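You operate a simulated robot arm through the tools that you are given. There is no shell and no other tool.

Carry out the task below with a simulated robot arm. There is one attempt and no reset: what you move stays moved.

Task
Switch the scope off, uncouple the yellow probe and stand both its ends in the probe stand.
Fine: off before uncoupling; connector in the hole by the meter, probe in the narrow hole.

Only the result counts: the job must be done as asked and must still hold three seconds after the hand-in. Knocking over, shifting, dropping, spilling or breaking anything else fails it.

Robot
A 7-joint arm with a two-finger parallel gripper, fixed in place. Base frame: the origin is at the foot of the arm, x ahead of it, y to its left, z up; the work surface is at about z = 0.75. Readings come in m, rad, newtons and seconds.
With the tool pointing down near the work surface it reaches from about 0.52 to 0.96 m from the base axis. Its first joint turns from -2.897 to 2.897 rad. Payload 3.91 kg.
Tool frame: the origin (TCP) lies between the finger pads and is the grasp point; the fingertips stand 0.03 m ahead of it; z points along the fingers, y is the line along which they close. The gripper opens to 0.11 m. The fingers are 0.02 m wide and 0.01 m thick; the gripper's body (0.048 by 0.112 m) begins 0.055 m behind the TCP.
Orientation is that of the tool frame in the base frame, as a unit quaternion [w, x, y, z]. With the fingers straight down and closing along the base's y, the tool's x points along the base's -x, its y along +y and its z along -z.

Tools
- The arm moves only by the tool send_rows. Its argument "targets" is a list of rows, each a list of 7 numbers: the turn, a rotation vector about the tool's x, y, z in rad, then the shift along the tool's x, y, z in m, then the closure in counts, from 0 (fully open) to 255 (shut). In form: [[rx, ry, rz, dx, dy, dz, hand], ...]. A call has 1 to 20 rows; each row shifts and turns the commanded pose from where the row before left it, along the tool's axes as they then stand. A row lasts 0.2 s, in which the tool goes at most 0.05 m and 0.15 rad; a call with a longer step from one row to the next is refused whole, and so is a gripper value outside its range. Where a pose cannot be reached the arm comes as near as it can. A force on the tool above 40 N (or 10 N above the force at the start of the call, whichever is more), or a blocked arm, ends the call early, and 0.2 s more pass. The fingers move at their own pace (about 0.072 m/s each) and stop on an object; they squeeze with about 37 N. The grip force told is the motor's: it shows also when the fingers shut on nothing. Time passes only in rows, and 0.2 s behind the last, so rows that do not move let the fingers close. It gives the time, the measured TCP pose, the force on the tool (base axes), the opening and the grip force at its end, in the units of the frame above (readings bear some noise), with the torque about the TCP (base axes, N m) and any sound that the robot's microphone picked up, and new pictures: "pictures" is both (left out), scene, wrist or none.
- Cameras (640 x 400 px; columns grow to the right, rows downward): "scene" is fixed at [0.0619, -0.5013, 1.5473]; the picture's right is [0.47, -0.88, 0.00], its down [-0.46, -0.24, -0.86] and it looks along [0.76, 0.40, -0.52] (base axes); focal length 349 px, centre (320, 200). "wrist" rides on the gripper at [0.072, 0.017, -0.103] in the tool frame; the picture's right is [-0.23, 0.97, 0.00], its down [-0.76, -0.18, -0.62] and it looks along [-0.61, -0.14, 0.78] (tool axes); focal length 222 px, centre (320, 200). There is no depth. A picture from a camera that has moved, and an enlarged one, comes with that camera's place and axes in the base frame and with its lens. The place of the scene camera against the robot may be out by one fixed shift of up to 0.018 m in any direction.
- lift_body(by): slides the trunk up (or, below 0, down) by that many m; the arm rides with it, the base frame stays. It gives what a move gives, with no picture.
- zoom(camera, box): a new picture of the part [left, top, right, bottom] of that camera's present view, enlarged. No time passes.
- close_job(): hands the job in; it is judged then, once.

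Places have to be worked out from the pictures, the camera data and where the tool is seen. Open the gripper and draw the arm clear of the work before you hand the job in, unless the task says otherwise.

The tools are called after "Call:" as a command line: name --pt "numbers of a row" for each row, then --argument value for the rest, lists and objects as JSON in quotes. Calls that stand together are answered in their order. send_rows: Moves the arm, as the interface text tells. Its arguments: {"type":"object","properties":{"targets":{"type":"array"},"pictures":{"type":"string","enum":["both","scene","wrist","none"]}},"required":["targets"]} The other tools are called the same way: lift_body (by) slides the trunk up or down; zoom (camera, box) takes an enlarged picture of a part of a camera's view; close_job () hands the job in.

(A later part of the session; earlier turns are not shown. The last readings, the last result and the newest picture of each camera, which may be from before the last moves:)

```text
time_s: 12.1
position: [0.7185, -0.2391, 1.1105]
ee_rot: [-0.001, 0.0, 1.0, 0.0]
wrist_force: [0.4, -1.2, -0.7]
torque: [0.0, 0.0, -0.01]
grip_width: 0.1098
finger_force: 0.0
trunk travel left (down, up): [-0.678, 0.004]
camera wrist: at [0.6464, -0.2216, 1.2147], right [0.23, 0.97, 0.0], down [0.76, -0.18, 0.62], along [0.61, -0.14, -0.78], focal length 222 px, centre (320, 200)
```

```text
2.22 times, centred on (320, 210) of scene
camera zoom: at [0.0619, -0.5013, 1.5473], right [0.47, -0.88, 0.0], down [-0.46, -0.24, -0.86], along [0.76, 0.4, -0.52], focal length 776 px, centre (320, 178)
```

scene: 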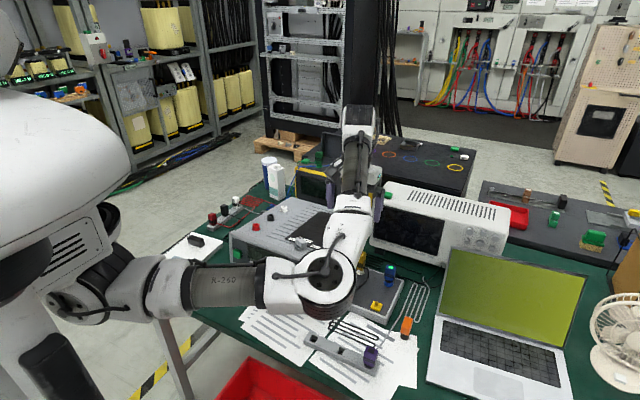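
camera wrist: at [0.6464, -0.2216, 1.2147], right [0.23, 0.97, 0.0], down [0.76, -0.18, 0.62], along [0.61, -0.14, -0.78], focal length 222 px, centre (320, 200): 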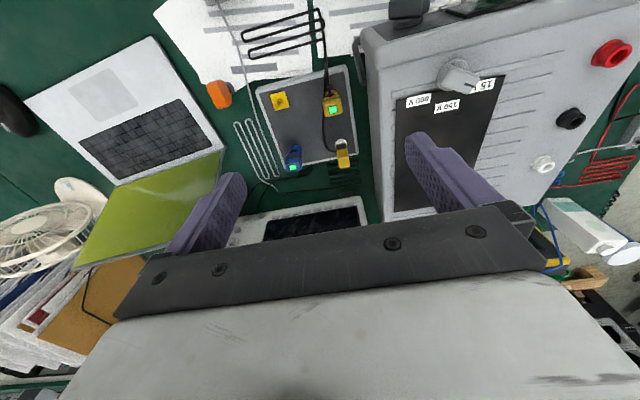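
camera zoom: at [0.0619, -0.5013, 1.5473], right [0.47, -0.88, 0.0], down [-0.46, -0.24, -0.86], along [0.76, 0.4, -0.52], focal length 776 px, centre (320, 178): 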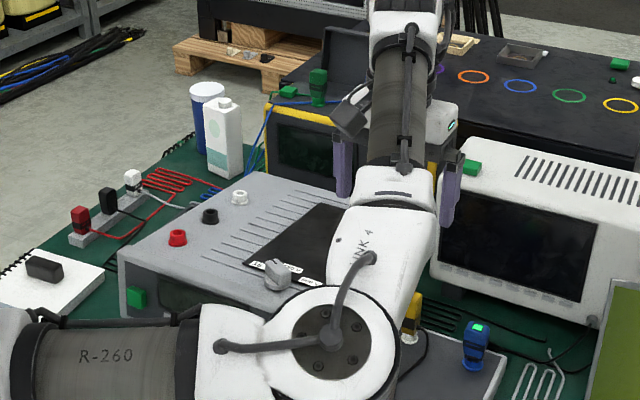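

The tool is vertical at [0.718, -0.239, 1.11]. The yellow connector is at about [0.752, -0.225] (top z ≈ 0.85), the probe in the white ring at about [0.843, -0.224] (top ≈ 0.875), and the elbow swings to the right of the bench. I'll drop back and lower for a close look at the coupling and the stand holes.

Call:
send_rows --pt "0 0 0 0.022 0.0098 0.0225 0" --pt "0 0 0 0.022 0.0098 0.0225 0" --pt "0 0 0 0.022 0.0098 0.0225 0" --pt "0 0 0 0.022 0.0098 0.0225 0" --pictures "both"

Call:
zoom --camera "wrist" --box '[240, 80, 400, 200]'

Call:
zoom --camera "wrist" --box '[180, 0, 380, 110]'

Call:
zoom --camera "scene" --box '[220, 200, 440, 370]'

```text
time_s: 13.1
position: [0.6302, -0.2008, 1.0215]
ee_rot: [0.0, 0.0, 1.0, 0.0]
wrist_force: [0.0, -0.2, 0.1]
torque: [-0.04, 0.0, 0.0]
grip_width: 0.1099
finger_force: 0.1
trunk travel left (down, up): [-0.678, 0.004]
camera wrist: at [0.558, -0.1822, 1.1254], right [0.23, 0.97, 0.0], down [0.76, -0.18, 0.62], along [0.61, -0.14, -0.78], focal length 222 px, centre (320, 200)
```

scene: 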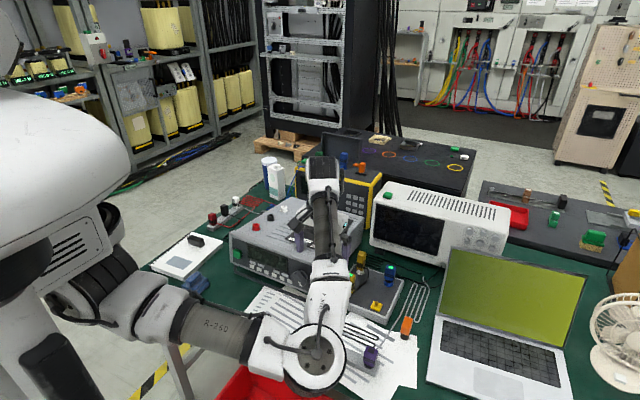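
wrist: 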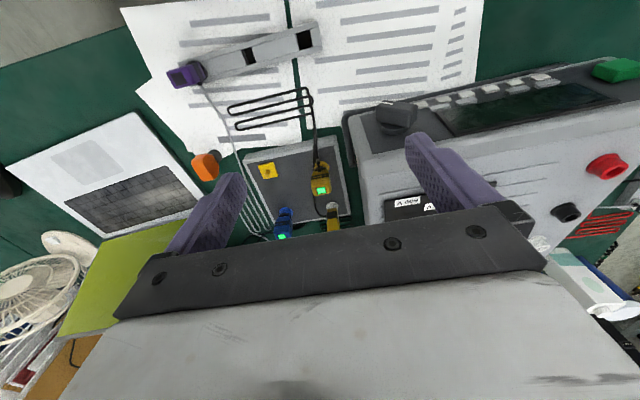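

```text
3.33 times, centred on (320, 140) of wrist
camera zoom: at [0.558, -0.1822, 1.1254], right [0.23, 0.97, 0.0], down [0.76, -0.18, 0.62], along [0.61, -0.14, -0.78], focal length 740 px, centre (320, 400)
```

zoom: 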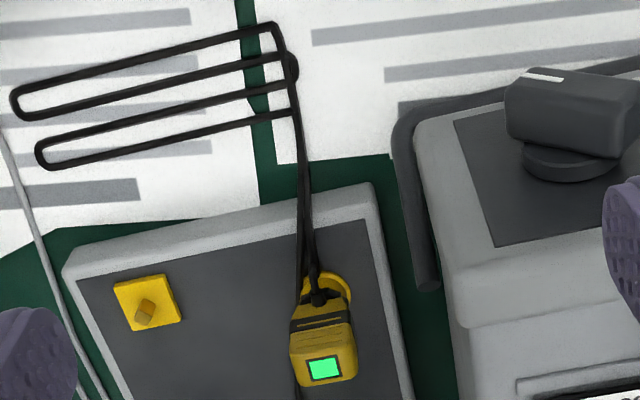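

```text
3.20 times, centred on (280, 55) of wrist
camera zoom: at [0.558, -0.1822, 1.1254], right [0.23, 0.97, 0.0], down [0.76, -0.18, 0.62], along [0.61, -0.14, -0.78], focal length 711 px, centre (448, 664)
```

zoom: 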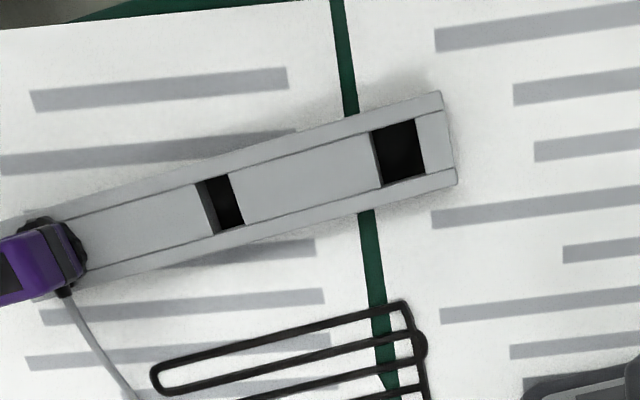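

```text
2.35 times, centred on (330, 285) of scene
camera zoom: at [0.0619, -0.5013, 1.5473], right [0.47, -0.88, 0.0], down [-0.46, -0.24, -0.86], along [0.76, 0.4, -0.52], focal length 822 px, centre (296, 0)
```

zoom: 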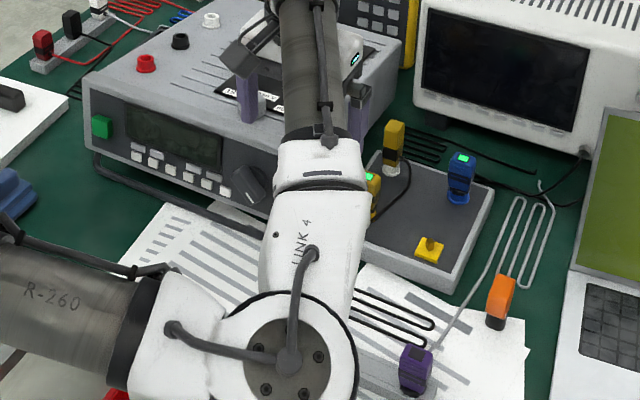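

The stand's holes are clear: the larger square hole by the meter is at about [0.571, -0.204] and the narrower one at about [0.571, -0.280], with the purple plug in the third. I'll enlarge the coupling itself before planning the grasp.

Call:
zoom --camera "wrist" --box '[295, 145, 345, 205]'

Call:
zoom --camera "wrist" --box '[265, 190, 345, 245]'

Call:
zoom --camera "scene" --box '[340, 240, 400, 300]'

```text
6.67 times, centred on (320, 175) of wrist
camera zoom: at [0.558, -0.1822, 1.1254], right [0.23, 0.97, 0.0], down [0.76, -0.18, 0.62], along [0.61, -0.14, -0.78], focal length 1481 px, centre (320, 367)
```

zoom: 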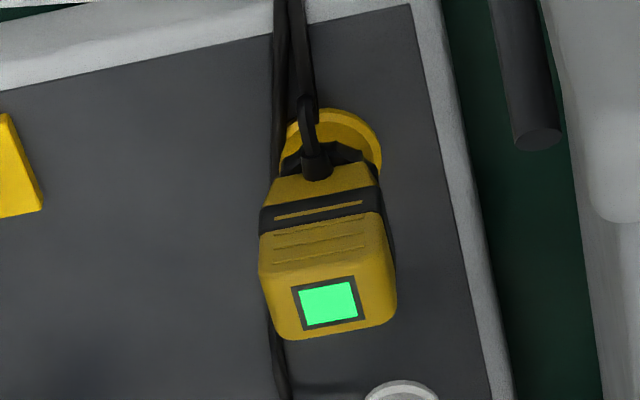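

```text
7.27 times, centred on (305, 218) of wrist
camera zoom: at [0.558, -0.1822, 1.1254], right [0.23, 0.97, 0.0], down [0.76, -0.18, 0.62], along [0.61, -0.14, -0.78], focal length 1615 px, centre (429, 73)
```

zoom: 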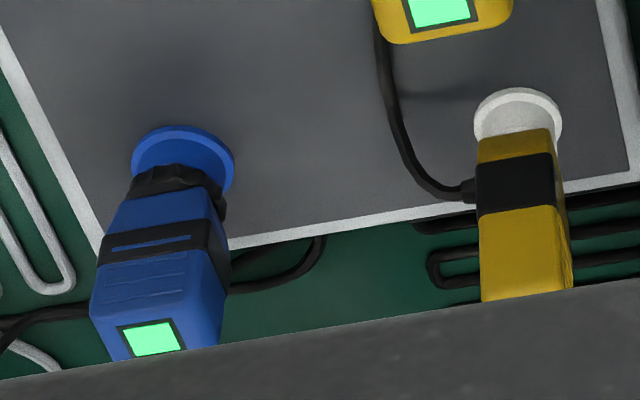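

```text
6.67 times, centred on (370, 270) of scene
camera zoom: at [0.0619, -0.5013, 1.5473], right [0.47, -0.88, 0.0], down [-0.46, -0.24, -0.86], along [0.76, 0.4, -0.52], focal length 2329 px, centre (-13, -267)
```

zoom: 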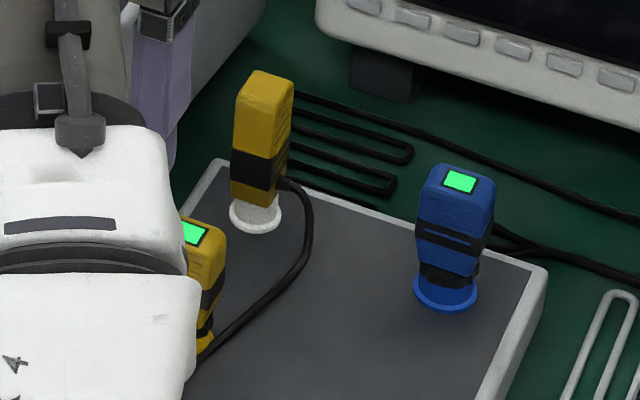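

The coupling has a dark ridged collar sitting in a yellow flange, so it may be a twist-lock. The connector centre is about [0.752, -0.2245]; the meter's bail at y ≈ -0.175 means I should only partly open the fingers. I'll move directly above the connector with about 55 mm opening.

Call:
send_rows --pt "0 0 0 -0.0407 -0.0079 0.0067 127" --pt "0 0 0 -0.0407 -0.0079 0.0067 127" --pt "0 0 0 -0.0407 -0.0079 0.0067 127" --pt "0 0 0 0 0 0 127" --pictures "both"

Call:
zoom --camera "wrist" --box '[240, 80, 400, 200]'

Call:
zoom --camera "scene" --box '[220, 180, 440, 370]'

```text
time_s: 14.1
position: [0.75, -0.2221, 1.0024]
ee_rot: [0.0, -0.001, 1.0, 0.0]
wrist_force: [0.7, 0.4, 0.4]
torque: [-0.01, 0.0, -0.02]
grip_width: 0.0553
finger_force: 0.1
trunk travel left (down, up): [-0.678, 0.004]
camera wrist: at [0.6792, -0.2048, 1.1065], right [0.23, 0.97, 0.0], down [0.76, -0.18, 0.62], along [0.61, -0.14, -0.78], focal length 222 px, centre (320, 200)
```

scene: 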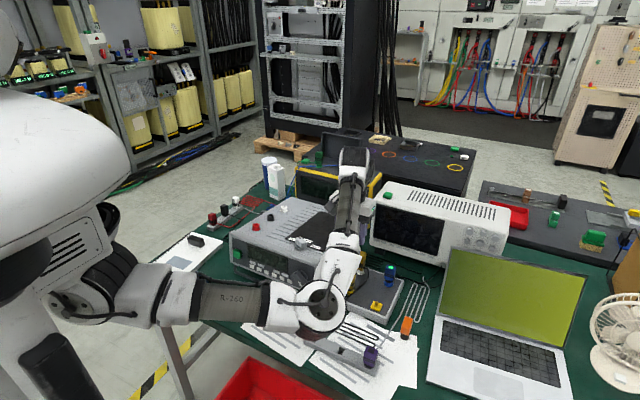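
wrist: 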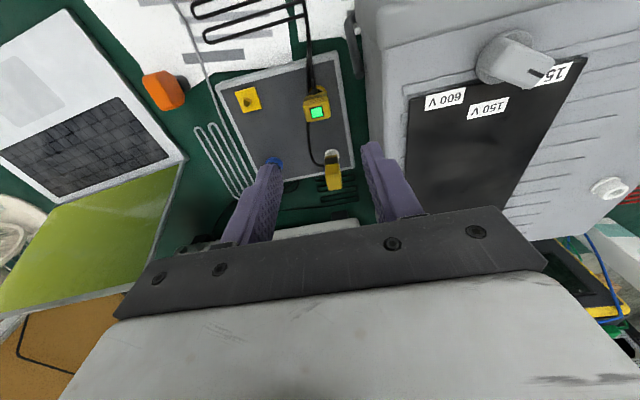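

```text
3.33 times, centred on (320, 140) of wrist
camera zoom: at [0.6792, -0.2048, 1.1065], right [0.23, 0.97, 0.0], down [0.76, -0.18, 0.62], along [0.61, -0.14, -0.78], focal length 740 px, centre (320, 400)
```

zoom: 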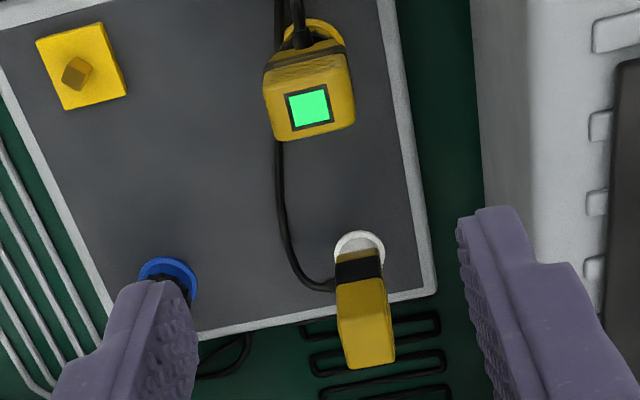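

```text
2.11 times, centred on (330, 275) of scene
camera zoom: at [0.0619, -0.5013, 1.5473], right [0.47, -0.88, 0.0], down [-0.46, -0.24, -0.86], along [0.76, 0.4, -0.52], focal length 736 px, centre (299, 42)
```

zoom: 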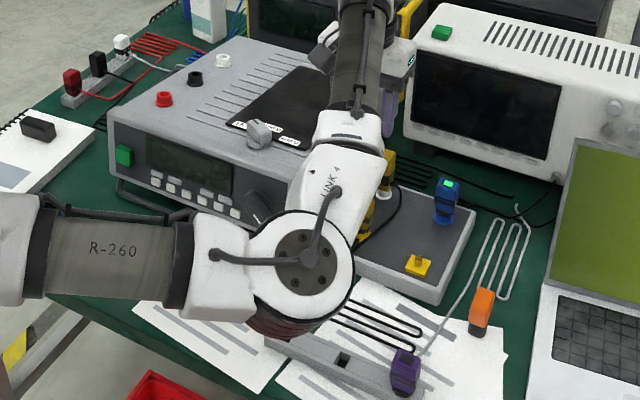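

From directly above, the connector's top is centred at about [0.754, -0.225, 0.848], and re-deriving the elbow shows it well up and to the right of the bench. I'll descend to about z = 0.90, fingertips just above the connector top, and check alignment.

Call:
send_rows --pt "0 0 0 -0.001 -0.001 0.034 127" --pt "0 0 0 -0.001 -0.001 0.034 127" --pt "0 0 0 -0.001 0 0.034 127" --pt "0 0 0 0 0 0 127" --pictures "both"

Call:
zoom --camera "wrist" --box '[220, 80, 420, 230]'

Call:
zoom --camera "scene" --box '[300, 180, 440, 310]'

```text
time_s: 15.1
position: [0.754, -0.2244, 0.8988]
ee_rot: [0.0, 0.0, 1.0, 0.0]
wrist_force: [-0.6, -0.1, 1.2]
torque: [0.0, 0.01, 0.0]
grip_width: 0.0551
finger_force: 0.1
trunk travel left (down, up): [-0.678, 0.004]
camera wrist: at [0.6832, -0.2074, 1.0023], right [0.23, 0.97, 0.0], down [0.76, -0.18, 0.62], along [0.61, -0.14, -0.78], focal length 222 px, centre (320, 200)
```

scene: 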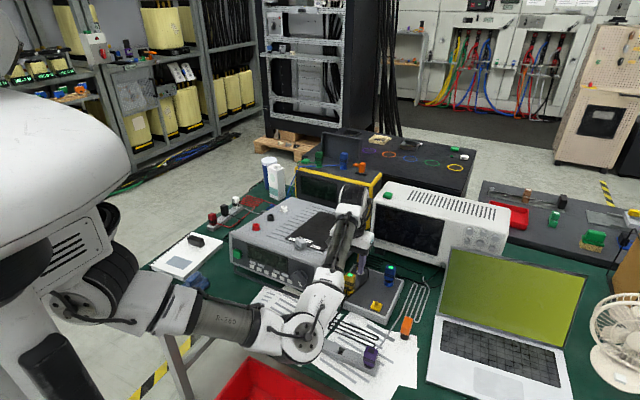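
wrist: 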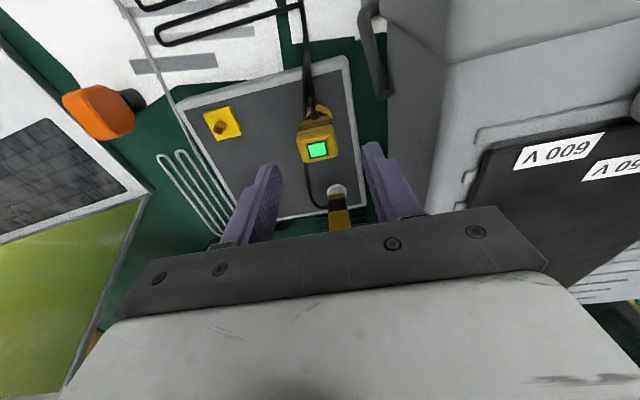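

```text
2.67 times, centred on (320, 155) of wrist
camera zoom: at [0.6832, -0.2074, 1.0023], right [0.23, 0.97, 0.0], down [0.76, -0.18, 0.62], along [0.61, -0.14, -0.78], focal length 592 px, centre (320, 320)
```

zoom: 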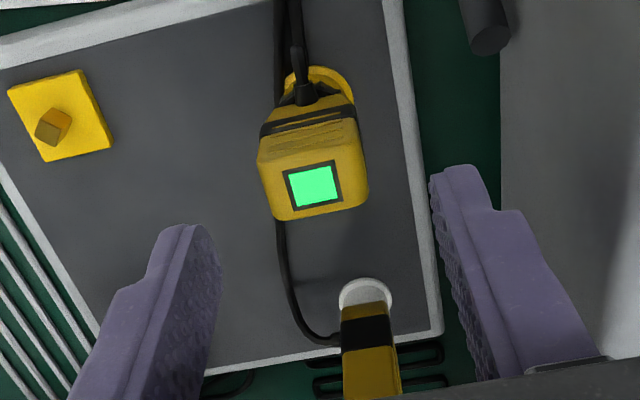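

```text
3.08 times, centred on (370, 245) of scene
camera zoom: at [0.0619, -0.5013, 1.5473], right [0.47, -0.88, 0.0], down [-0.46, -0.24, -0.86], along [0.76, 0.4, -0.52], focal length 1075 px, centre (166, 62)
```

zoom: 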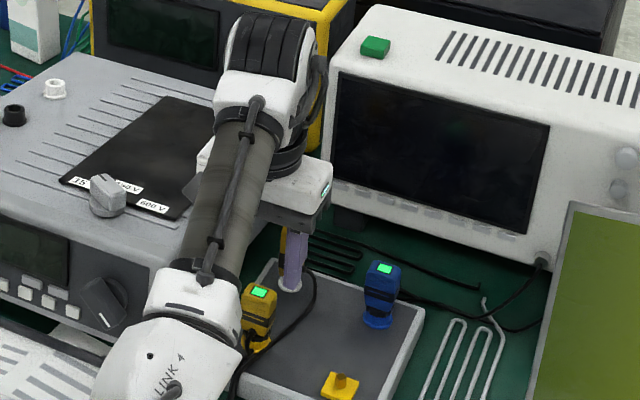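

Alignment is good: the connector at about y = -0.2255 sits midway between the fingers. I'll descend to z ≈ 0.839 with the fingertips just above the collar.

Call:
send_rows --pt "0 0 0 0 -0.001 0.03 127" --pt "0 0 0 0 0 0.03 127" --pt "0 0 0 0 0 0 127" --pictures "both"

Call:
zoom --camera "wrist" --box '[220, 80, 420, 230]'

Call:
zoom --camera "scene" --box '[320, 230, 400, 300]'

```text
time_s: 15.8
position: [0.7549, -0.2281, 0.8391]
ee_rot: [0.0, 0.0, 1.0, 0.0]
wrist_force: [-0.8, -0.6, -0.3]
torque: [0.02, 0.02, -0.01]
grip_width: 0.055
finger_force: 0.0
trunk travel left (down, up): [-0.678, 0.004]
camera wrist: at [0.6828, -0.2094, 0.9424], right [0.23, 0.97, 0.0], down [0.76, -0.18, 0.62], along [0.61, -0.14, -0.78], focal length 222 px, centre (320, 200)
```

scene: 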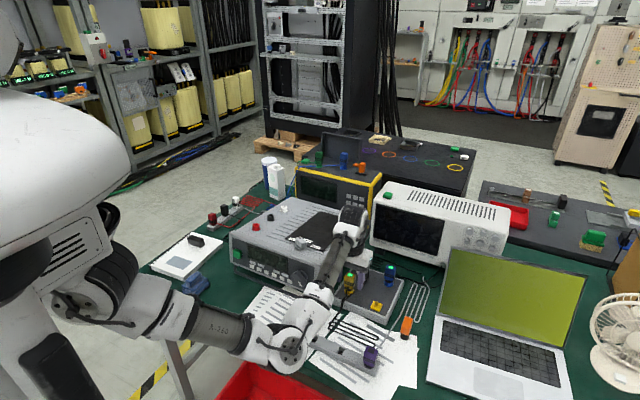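
wrist: 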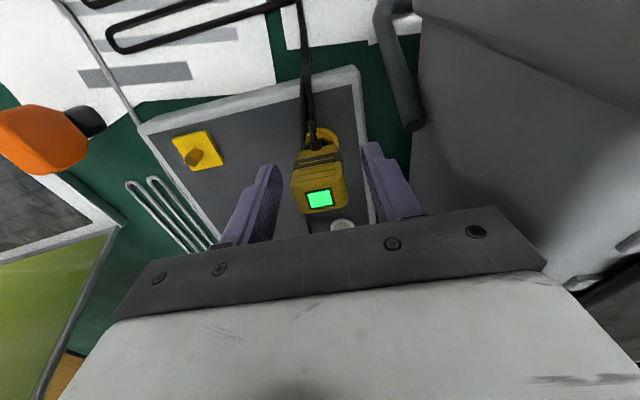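

```text
2.67 times, centred on (320, 155) of wrist
camera zoom: at [0.6828, -0.2094, 0.9424], right [0.23, 0.97, 0.0], down [0.76, -0.18, 0.62], along [0.61, -0.14, -0.78], focal length 592 px, centre (320, 320)
```

zoom: 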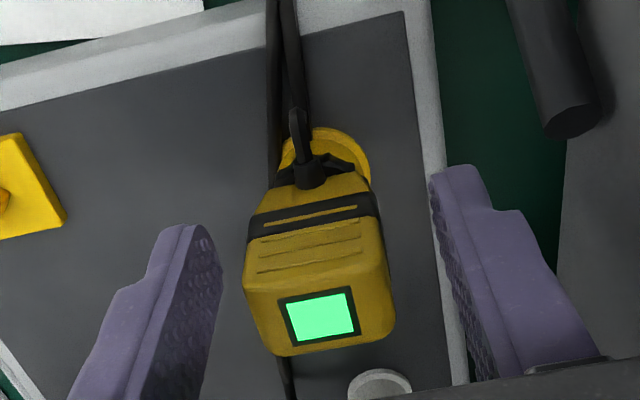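

```text
5.71 times, centred on (360, 265) of scene
camera zoom: at [0.0619, -0.5013, 1.5473], right [0.47, -0.88, 0.0], down [-0.46, -0.24, -0.86], along [0.76, 0.4, -0.52], focal length 1996 px, centre (91, -171)
```

zoom: 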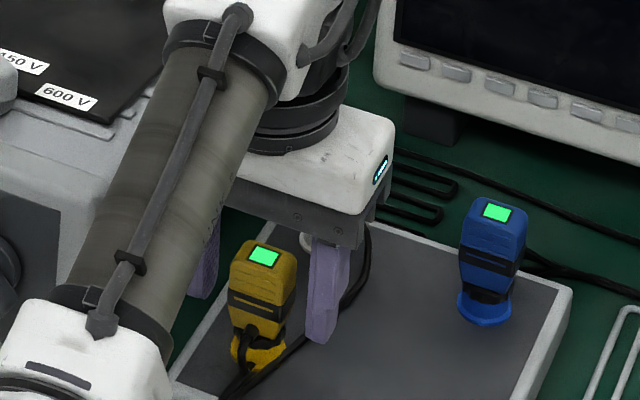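

The connector is centred between the fingers, with the tips beside its lower body. I'll close partway first and check that both fingers have even gaps.

Call:
send_rows --pt "0 0 0 0 0 0 168" --pt "0 0 0 0 0 0 168" --pictures "wrist"

Call:
zoom --camera "wrist" --box '[260, 120, 380, 220]'

```text
time_s: 16.4
position: [0.7545, -0.2275, 0.838]
ee_rot: [0.0, 0.0, 1.0, 0.0]
wrist_force: [-0.7, -0.4, -0.2]
torque: [0.03, 0.01, 0.02]
grip_width: 0.0374
finger_force: 0.1
trunk travel left (down, up): [-0.678, 0.004]
camera wrist: at [0.6829, -0.2094, 0.9425], right [0.23, 0.97, 0.0], down [0.76, -0.18, 0.62], along [0.61, -0.14, -0.78], focal length 222 px, centre (320, 200)
```

wrist: 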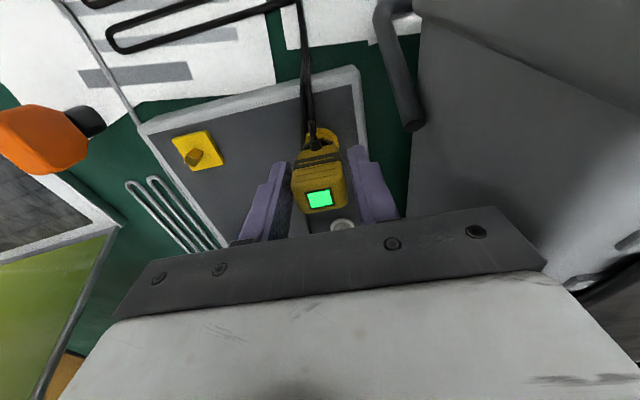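

```text
4.00 times, centred on (320, 170) of wrist
camera zoom: at [0.6829, -0.2094, 0.9425], right [0.23, 0.97, 0.0], down [0.76, -0.18, 0.62], along [0.61, -0.14, -0.78], focal length 888 px, centre (320, 320)
```

zoom: 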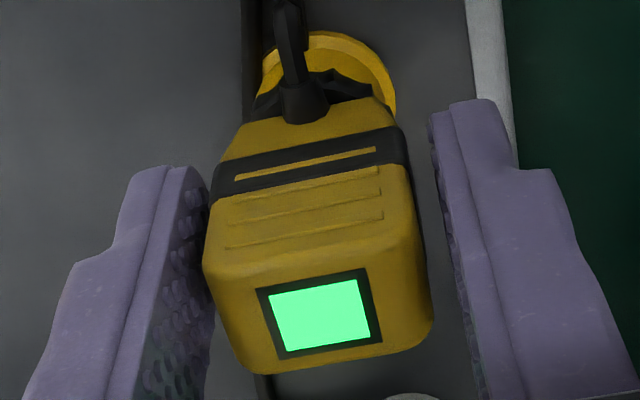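

The gaps are even to within about a millimetre. I'll close the gripper onto the connector.

Call:
send_rows --pt "0 0 0 0 0 0 255" --pt "0 0 0 0 0 0 255" --pt "0 0 0 0 0 0 255" --pictures "both"

Call:
zoom --camera "wrist" --box '[260, 120, 380, 220]'

Call:
zoom --camera "scene" --box '[320, 230, 400, 300]'

```text
time_s: 17.2
position: [0.7531, -0.2262, 0.8383]
ee_rot: [0.0, 0.0, 1.0, 0.0]
wrist_force: [0.5, 0.1, 0.3]
torque: [-0.01, 0.0, -0.04]
grip_width: 0.029
finger_force: 37.1
trunk travel left (down, up): [-0.678, 0.004]
camera wrist: at [0.6829, -0.2094, 0.9425], right [0.23, 0.97, 0.0], down [0.76, -0.18, 0.62], along [0.61, -0.14, -0.78], focal length 222 px, centre (320, 200)
```

scene: 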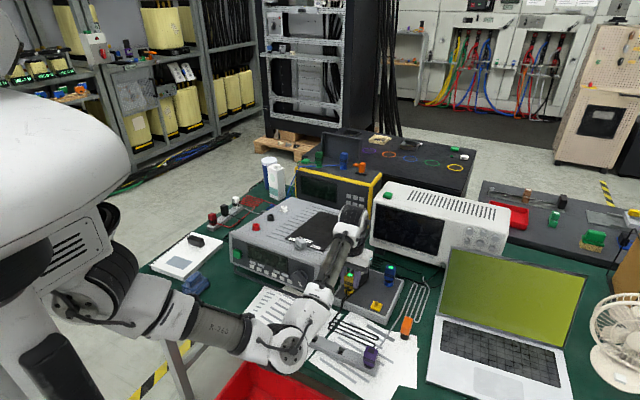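
wrist: 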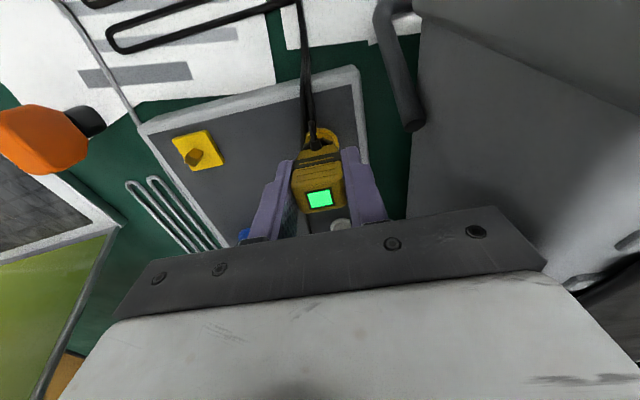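

```text
4.00 times, centred on (320, 170) of wrist
camera zoom: at [0.6829, -0.2094, 0.9425], right [0.23, 0.97, 0.0], down [0.76, -0.18, 0.62], along [0.61, -0.14, -0.78], focal length 888 px, centre (320, 320)
```

zoom: 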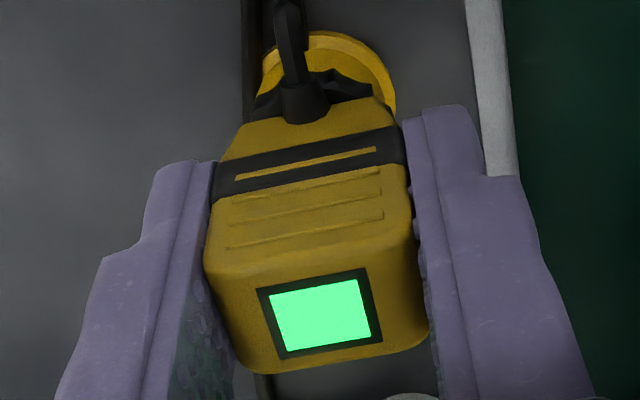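

```text
5.71 times, centred on (360, 265) of scene
camera zoom: at [0.0619, -0.5013, 1.5473], right [0.47, -0.88, 0.0], down [-0.46, -0.24, -0.86], along [0.76, 0.4, -0.52], focal length 1996 px, centre (91, -171)
```

zoom: 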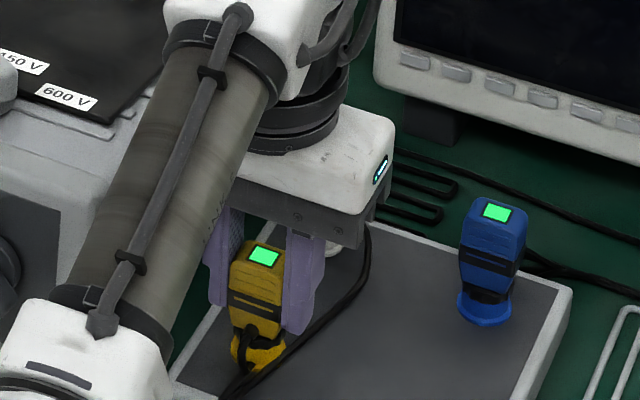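

The connector is gripped at 29 mm width with no side load. I'll test with a very small 2 mm lift and read the force, to see whether it simply pulls out or is locked.

Call:
send_rows --pt "0 0 0 0 0 -0.001 255" --pt "0 0 0 0 0 -0.001 255" --pictures "wrist"

```text
time_s: 17.9
position: [0.7542, -0.227, 0.8416]
ee_rot: [0.001, 0.0, 1.0, 0.0]
wrist_force: [-0.8, -0.5, 0.3]
torque: [0.0, -0.01, 0.01]
grip_width: 0.029
finger_force: 36.5
trunk travel left (down, up): [-0.678, 0.004]
camera wrist: at [0.6831, -0.2097, 0.9449], right [0.23, 0.97, 0.0], down [0.76, -0.18, 0.62], along [0.61, -0.14, -0.78], focal length 222 px, centre (320, 200)
```

wrist: 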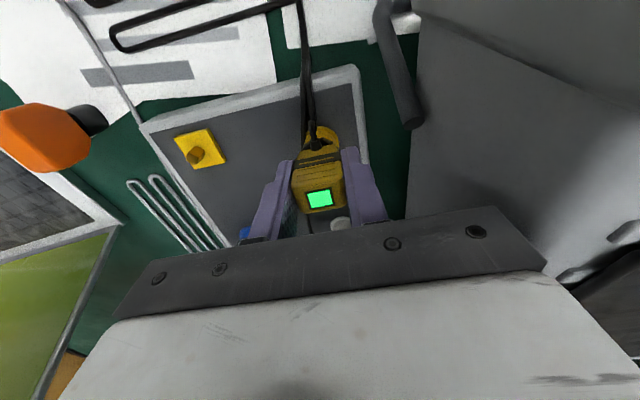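

The gripper rose about 2.4 mm with essentially no pull. I'll enlarge the view to see whether the connector moved in its flange or slipped in the fingers.

Call:
zoom --camera "wrist" --box '[260, 120, 380, 220]'

Call:
zoom --camera "scene" --box '[320, 230, 400, 300]'

```text
4.00 times, centred on (320, 170) of wrist
camera zoom: at [0.6831, -0.2097, 0.9449], right [0.23, 0.97, 0.0], down [0.76, -0.18, 0.62], along [0.61, -0.14, -0.78], focal length 888 px, centre (320, 320)
```

zoom: 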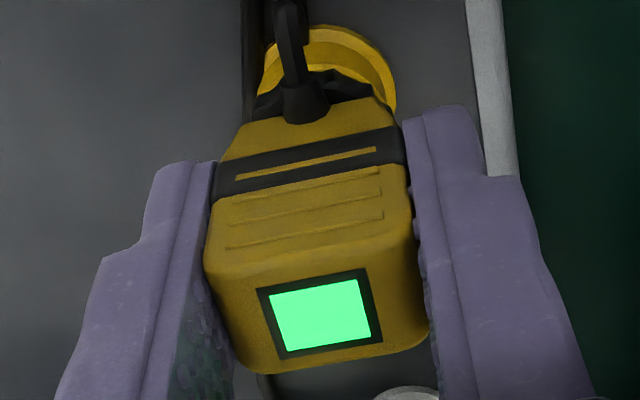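

```text
5.71 times, centred on (360, 265) of scene
camera zoom: at [0.0619, -0.5013, 1.5473], right [0.47, -0.88, 0.0], down [-0.46, -0.24, -0.86], along [0.76, 0.4, -0.52], focal length 1996 px, centre (91, -171)
```

zoom: 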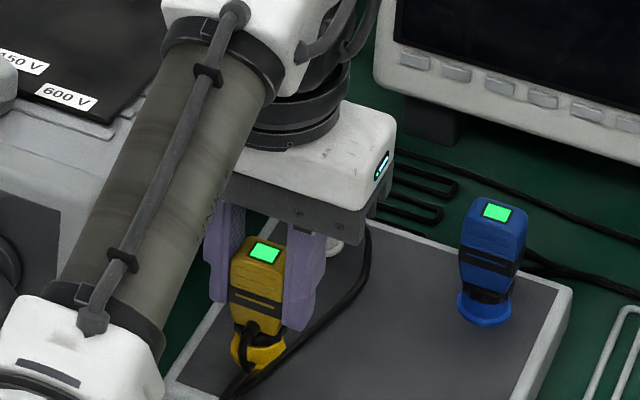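

The connector moved with the fingers while the flange and box stayed put, so it isn't binding so far. I'll keep lifting in small steps while watching the force.

Call:
send_rows --pt "0 0 0 0 0 -0.0015 255" --pt "0 0 0 0 0 -0.0015 255" --pictures "both"

Call:
zoom --camera "wrist" --box '[260, 120, 380, 220]'

Call:
zoom --camera "scene" --box '[320, 230, 400, 300]'

```text
time_s: 18.4
position: [0.7558, -0.2272, 0.8441]
ee_rot: [-0.001, 0.0, 1.0, 0.0]
wrist_force: [0.2, -0.7, -0.1]
torque: [-0.02, -0.03, -0.02]
grip_width: 0.0285
finger_force: 37.0
trunk travel left (down, up): [-0.678, 0.004]
camera wrist: at [0.6833, -0.2096, 0.9475], right [0.23, 0.97, 0.0], down [0.76, -0.18, 0.62], along [0.61, -0.14, -0.78], focal length 222 px, centre (320, 200)
```

scene: 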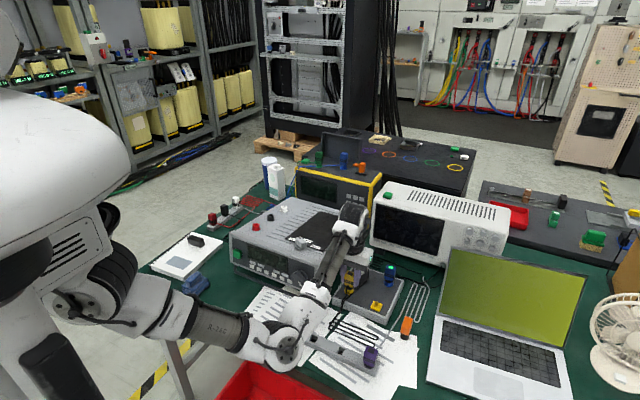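
wrist: 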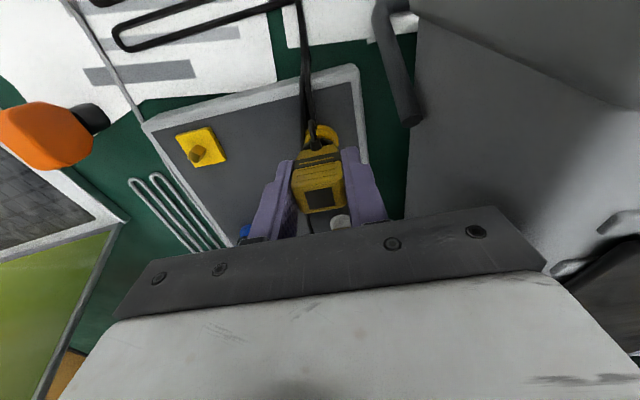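

```text
4.00 times, centred on (320, 170) of wrist
camera zoom: at [0.6833, -0.2096, 0.9475], right [0.23, 0.97, 0.0], down [0.76, -0.18, 0.62], along [0.61, -0.14, -0.78], focal length 888 px, centre (320, 320)
```

zoom: 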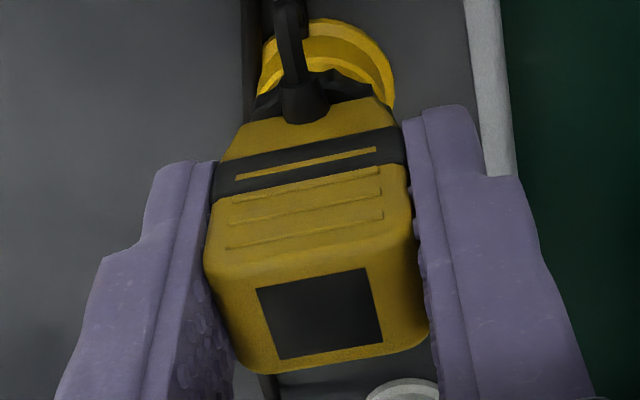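

```text
5.71 times, centred on (360, 265) of scene
camera zoom: at [0.0619, -0.5013, 1.5473], right [0.47, -0.88, 0.0], down [-0.46, -0.24, -0.86], along [0.76, 0.4, -0.52], focal length 1996 px, centre (91, -171)
```

zoom: 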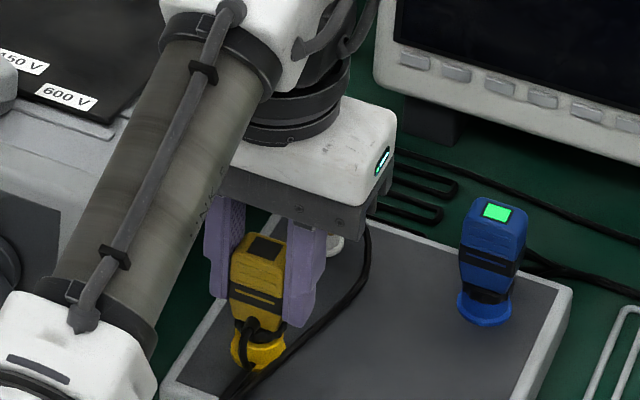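

The indicator on the connector went dark, so it's uncoupled with no twisting needed. I'll continue lifting it straight out slowly.

Call:
send_rows --pt "0 0 0 0 0 -0.005 255" --pt "0 0 0 0 0 -0.01 255" --pt "0 0 0 0 0 -0.015 255" --pt "0 0 0 0 0 -0.02 255" --pictures "both"

Call:
zoom --camera "wrist" --box '[260, 100, 380, 220]'

Call:
zoom --camera "scene" --box '[310, 220, 410, 300]'

```text
time_s: 19.4
position: [0.7553, -0.227, 0.893]
ee_rot: [0.0, 0.0, 1.0, 0.001]
wrist_force: [-0.5, 0.0, 0.0]
torque: [0.02, -0.01, -0.01]
grip_width: 0.0287
finger_force: 37.4
trunk travel left (down, up): [-0.678, 0.004]
camera wrist: at [0.683, -0.2098, 0.998], right [0.23, 0.97, 0.0], down [0.76, -0.18, 0.62], along [0.61, -0.14, -0.78], focal length 222 px, centre (320, 200)
```

scene: 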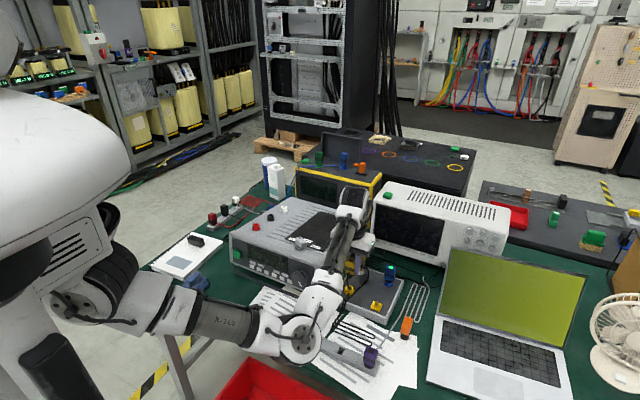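
wrist: 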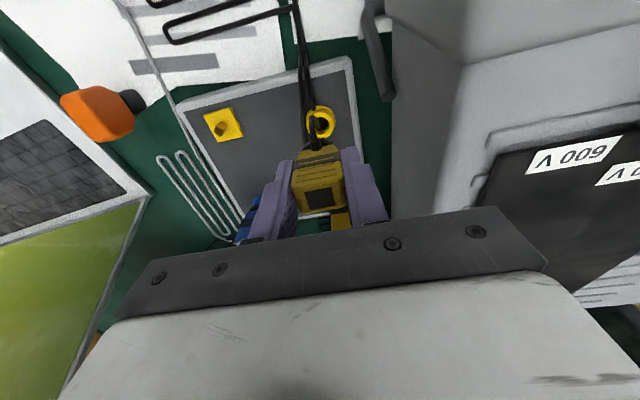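

```text
3.33 times, centred on (320, 160) of wrist
camera zoom: at [0.683, -0.2098, 0.998], right [0.23, 0.97, 0.0], down [0.76, -0.18, 0.62], along [0.61, -0.14, -0.78], focal length 740 px, centre (320, 333)
```

zoom: 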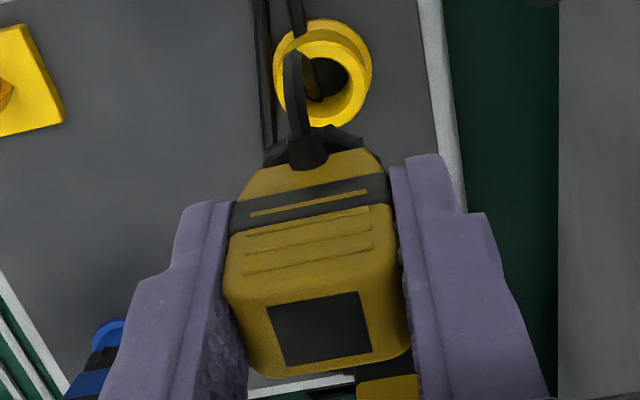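

```text
5.00 times, centred on (360, 260) of scene
camera zoom: at [0.0619, -0.5013, 1.5473], right [0.47, -0.88, 0.0], down [-0.46, -0.24, -0.86], along [0.76, 0.4, -0.52], focal length 1747 px, centre (120, -100)
```

zoom: 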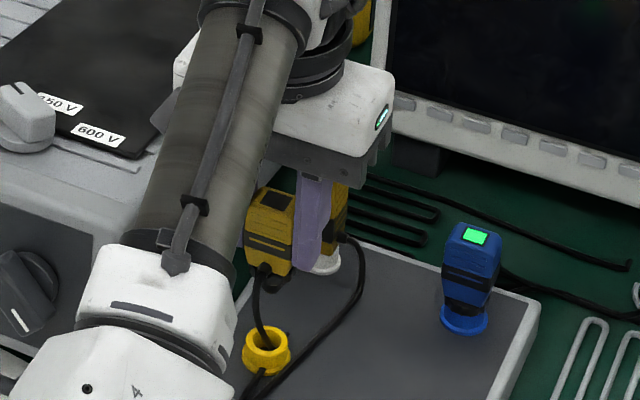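

The connector is out of its socket and the box hasn't moved. I'll raise it clear and carry it back toward the stand, stopping short of the hole so I can measure the hole's position again.

Call:
send_rows --pt "0 0 0 0 0 -0.03 255" --pt "0 0 0 0 0 -0.03 255" --pt "0 0 0 0.03 0.005 0 255" --pt "0 0 0 0.03 0.005 0 255" --pt "0 0 0 0.03 0.005 0 255" --pt "0 0 0 0.03 0.005 0 255" --pictures "both"

Call:
zoom --camera "wrist" --box '[220, 0, 400, 120]'

Call:
zoom --camera "scene" --box '[280, 200, 420, 380]'

```text
time_s: 20.9
position: [0.6337, -0.2087, 0.9544]
ee_rot: [0.0, 0.0, 1.0, 0.0]
wrist_force: [-0.6, 0.1, -0.3]
torque: [0.0, 0.01, 0.0]
grip_width: 0.0286
finger_force: 37.2
trunk travel left (down, up): [-0.678, 0.004]
camera wrist: at [0.5624, -0.1901, 1.0582], right [0.23, 0.97, 0.0], down [0.76, -0.18, 0.62], along [0.61, -0.14, -0.78], focal length 222 px, centre (320, 200)
```

scene: 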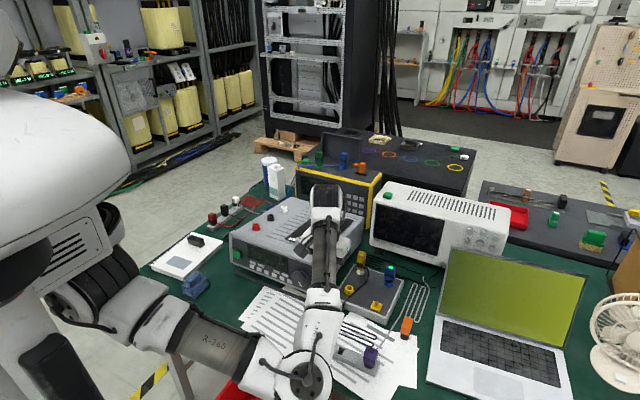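
wrist: 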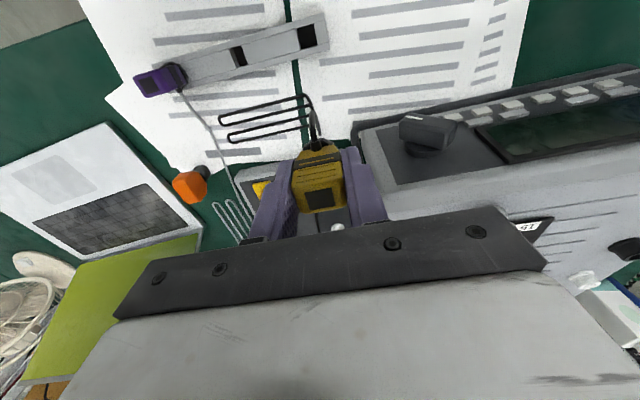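

```text
3.33 times, centred on (310, 60) of wrist
camera zoom: at [0.5624, -0.1901, 1.0582], right [0.23, 0.97, 0.0], down [0.76, -0.18, 0.62], along [0.61, -0.14, -0.78], focal length 740 px, centre (353, 667)
```

zoom: 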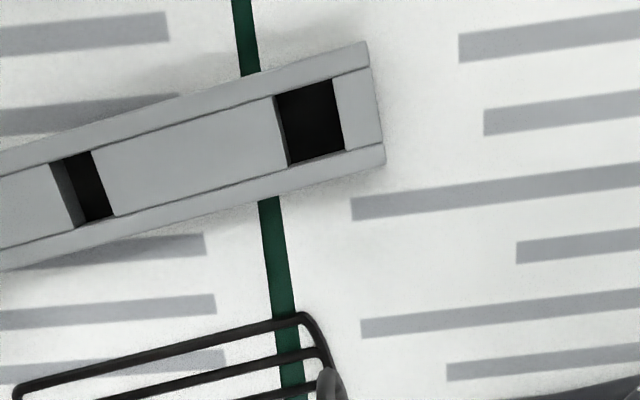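

```text
2.22 times, centred on (350, 290) of scene
camera zoom: at [0.0619, -0.5013, 1.5473], right [0.47, -0.88, 0.0], down [-0.46, -0.24, -0.86], along [0.76, 0.4, -0.52], focal length 776 px, centre (253, 0)
```

zoom: 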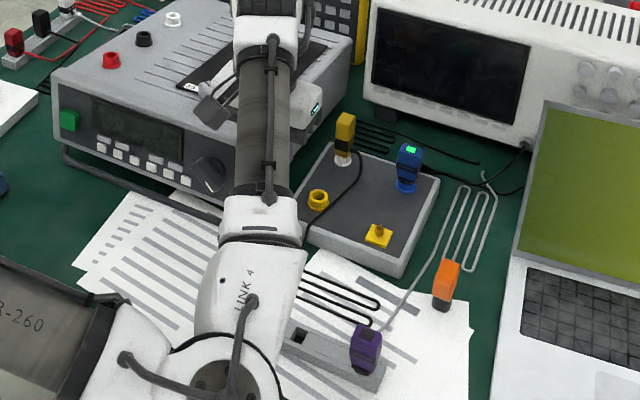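

Remeasured, the hole by the meter is at about [0.571, -0.204] (roughly 18 mm square) and the narrow one at about [0.571, -0.279]. Judging by the socket, the plug axis sits about 4 mm behind my TCP in x, so I'll move to [0.575, -0.2055, 0.905] above the hole and check.

Call:
send_rows --pt "0 0 0 0.0197 0.0005 0.0165 255" --pt "0 0 0 0.0197 0.0005 0.0165 255" --pt "0 0 0 0.0197 0.0005 0.0165 255" --pt "0 0 0 0 0 0 255" --pictures "both"

Call:
zoom --camera "wrist" --box '[230, 50, 410, 210]'

Call:
zoom --camera "scene" --box '[260, 230, 420, 390]'

```text
time_s: 21.9
position: [0.5746, -0.2058, 0.9035]
ee_rot: [0.0, -0.002, 1.0, 0.001]
wrist_force: [0.4, 0.1, 0.0]
torque: [0.01, 0.04, 0.01]
grip_width: 0.0288
finger_force: 36.7
trunk travel left (down, up): [-0.678, 0.004]
camera wrist: at [0.5024, -0.1883, 1.0083], right [0.23, 0.97, 0.0], down [0.76, -0.18, 0.62], along [0.61, -0.14, -0.78], focal length 222 px, centre (320, 200)
```

scene: 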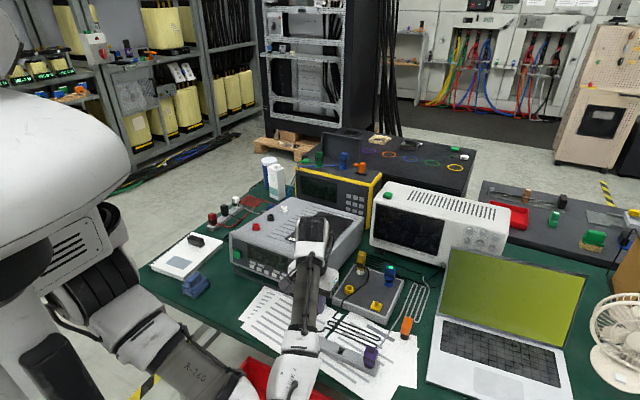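
wrist: 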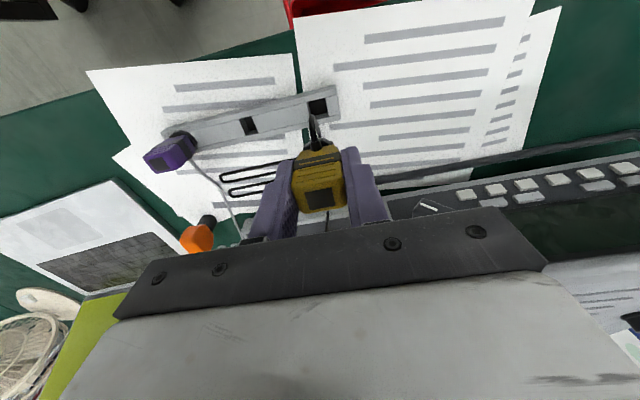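

```text
2.50 times, centred on (320, 130) of wrist
camera zoom: at [0.5024, -0.1883, 1.0083], right [0.23, 0.97, 0.0], down [0.76, -0.18, 0.62], along [0.61, -0.14, -0.78], focal length 555 px, centre (320, 375)
```

zoom: 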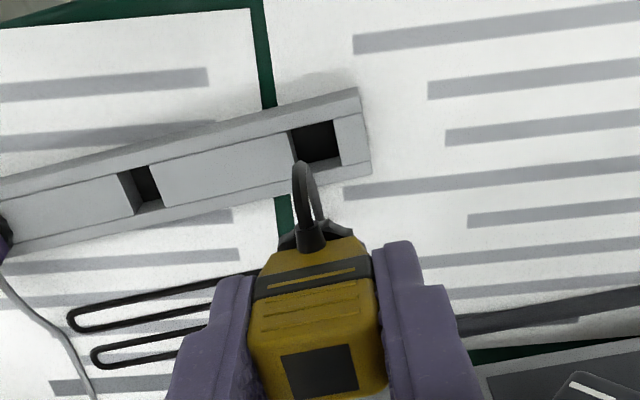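

```text
2.50 times, centred on (340, 310) of scene
camera zoom: at [0.0619, -0.5013, 1.5473], right [0.47, -0.88, 0.0], down [-0.46, -0.24, -0.86], along [0.76, 0.4, -0.52], focal length 873 px, centre (270, -75)
```

zoom: 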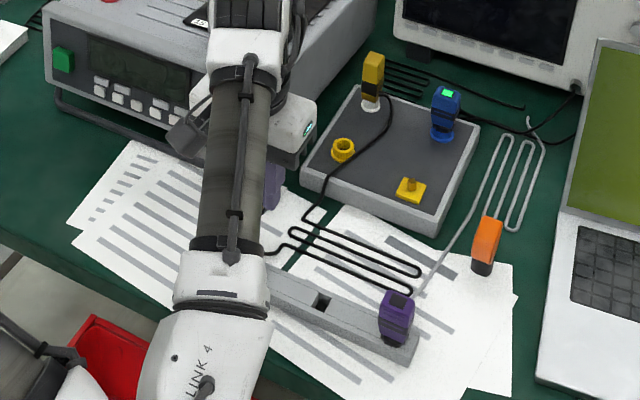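

The cable follows freely. In this view the hole sits about 2 mm further toward -y than the plug, while x matches the socket reference well. I'll shift y slightly and lower to z ≈ 0.855 for another look before inserting.

Call:
send_rows --pt "0 0 0 0 -0.0015 0.016 255" --pt "0 0 0 0 0 0.016 255" --pt "0 0 0 0 0 0.016 255" --pt "0 0 0 0 0 0 255" --pictures "both"

Call:
zoom --camera "wrist" --box '[230, 50, 410, 210]'

Call:
zoom --camera "scene" --box '[290, 290, 400, 380]'

```text
time_s: 22.9
position: [0.574, -0.2075, 0.8561]
ee_rot: [0.0, 0.0, 1.0, 0.001]
wrist_force: [-0.1, 0.1, -0.1]
torque: [0.03, 0.03, 0.02]
grip_width: 0.0289
finger_force: 36.7
trunk travel left (down, up): [-0.678, 0.004]
camera wrist: at [0.5034, -0.1898, 0.9597], right [0.23, 0.97, 0.0], down [0.76, -0.18, 0.62], along [0.61, -0.14, -0.78], focal length 222 px, centre (320, 200)
```

scene: 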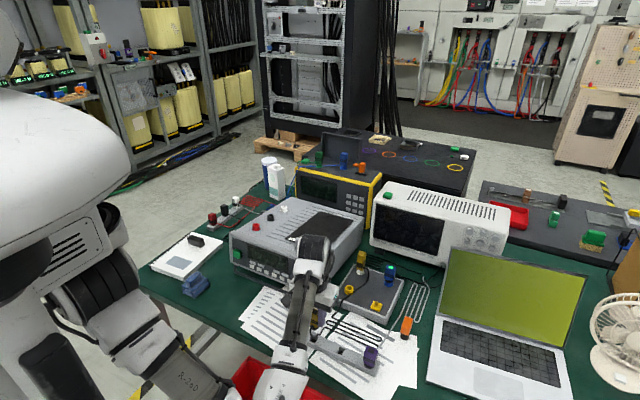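
wrist: 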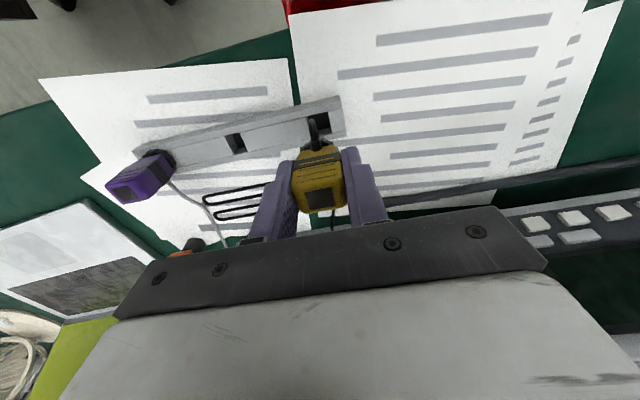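

```text
2.50 times, centred on (320, 130) of wrist
camera zoom: at [0.5034, -0.1898, 0.9597], right [0.23, 0.97, 0.0], down [0.76, -0.18, 0.62], along [0.61, -0.14, -0.78], focal length 555 px, centre (320, 375)
```

zoom: 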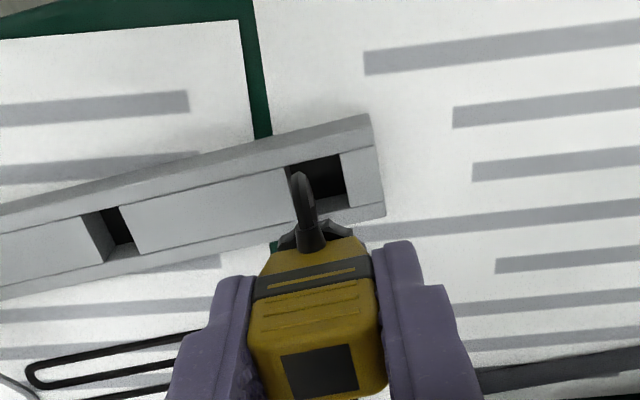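

```text
4.44 times, centred on (345, 335) of scene
camera zoom: at [0.0619, -0.5013, 1.5473], right [0.47, -0.88, 0.0], down [-0.46, -0.24, -0.86], along [0.76, 0.4, -0.52], focal length 1553 px, centre (209, -400)
```

zoom: 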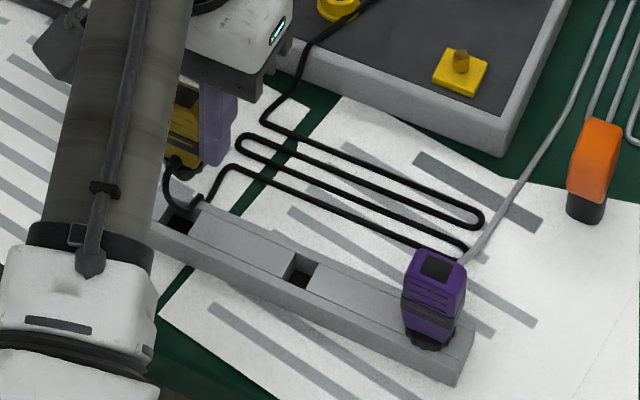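

The scene camera now shows both the connector's underside and the hole. I'll enlarge that region to check alignment from the side.

Call:
zoom --camera "scene" --box '[295, 300, 345, 350]'

Call:
zoom --camera "wrist" --box '[280, 80, 360, 170]'

```text
8.00 times, centred on (320, 325) of scene
camera zoom: at [0.0619, -0.5013, 1.5473], right [0.47, -0.88, 0.0], down [-0.46, -0.24, -0.86], along [0.76, 0.4, -0.52], focal length 2795 px, centre (320, -800)
```

zoom: 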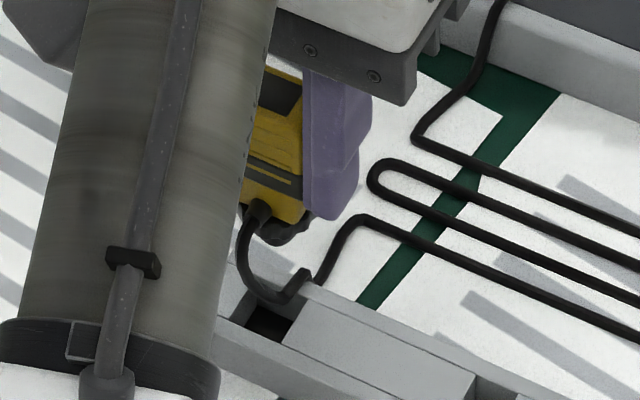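

```text
4.44 times, centred on (320, 125) of wrist
camera zoom: at [0.5034, -0.1898, 0.9597], right [0.23, 0.97, 0.0], down [0.76, -0.18, 0.62], along [0.61, -0.14, -0.78], focal length 987 px, centre (320, 533)
```

zoom: 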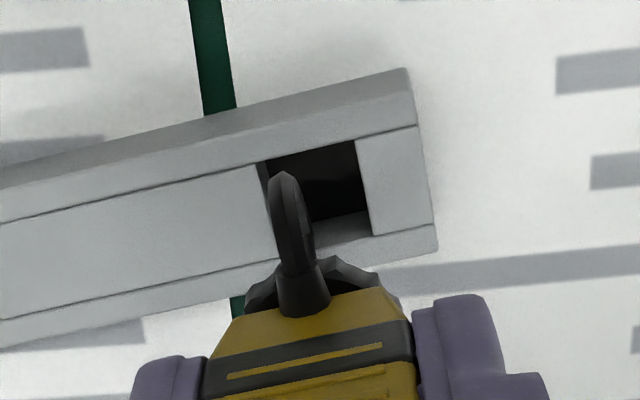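

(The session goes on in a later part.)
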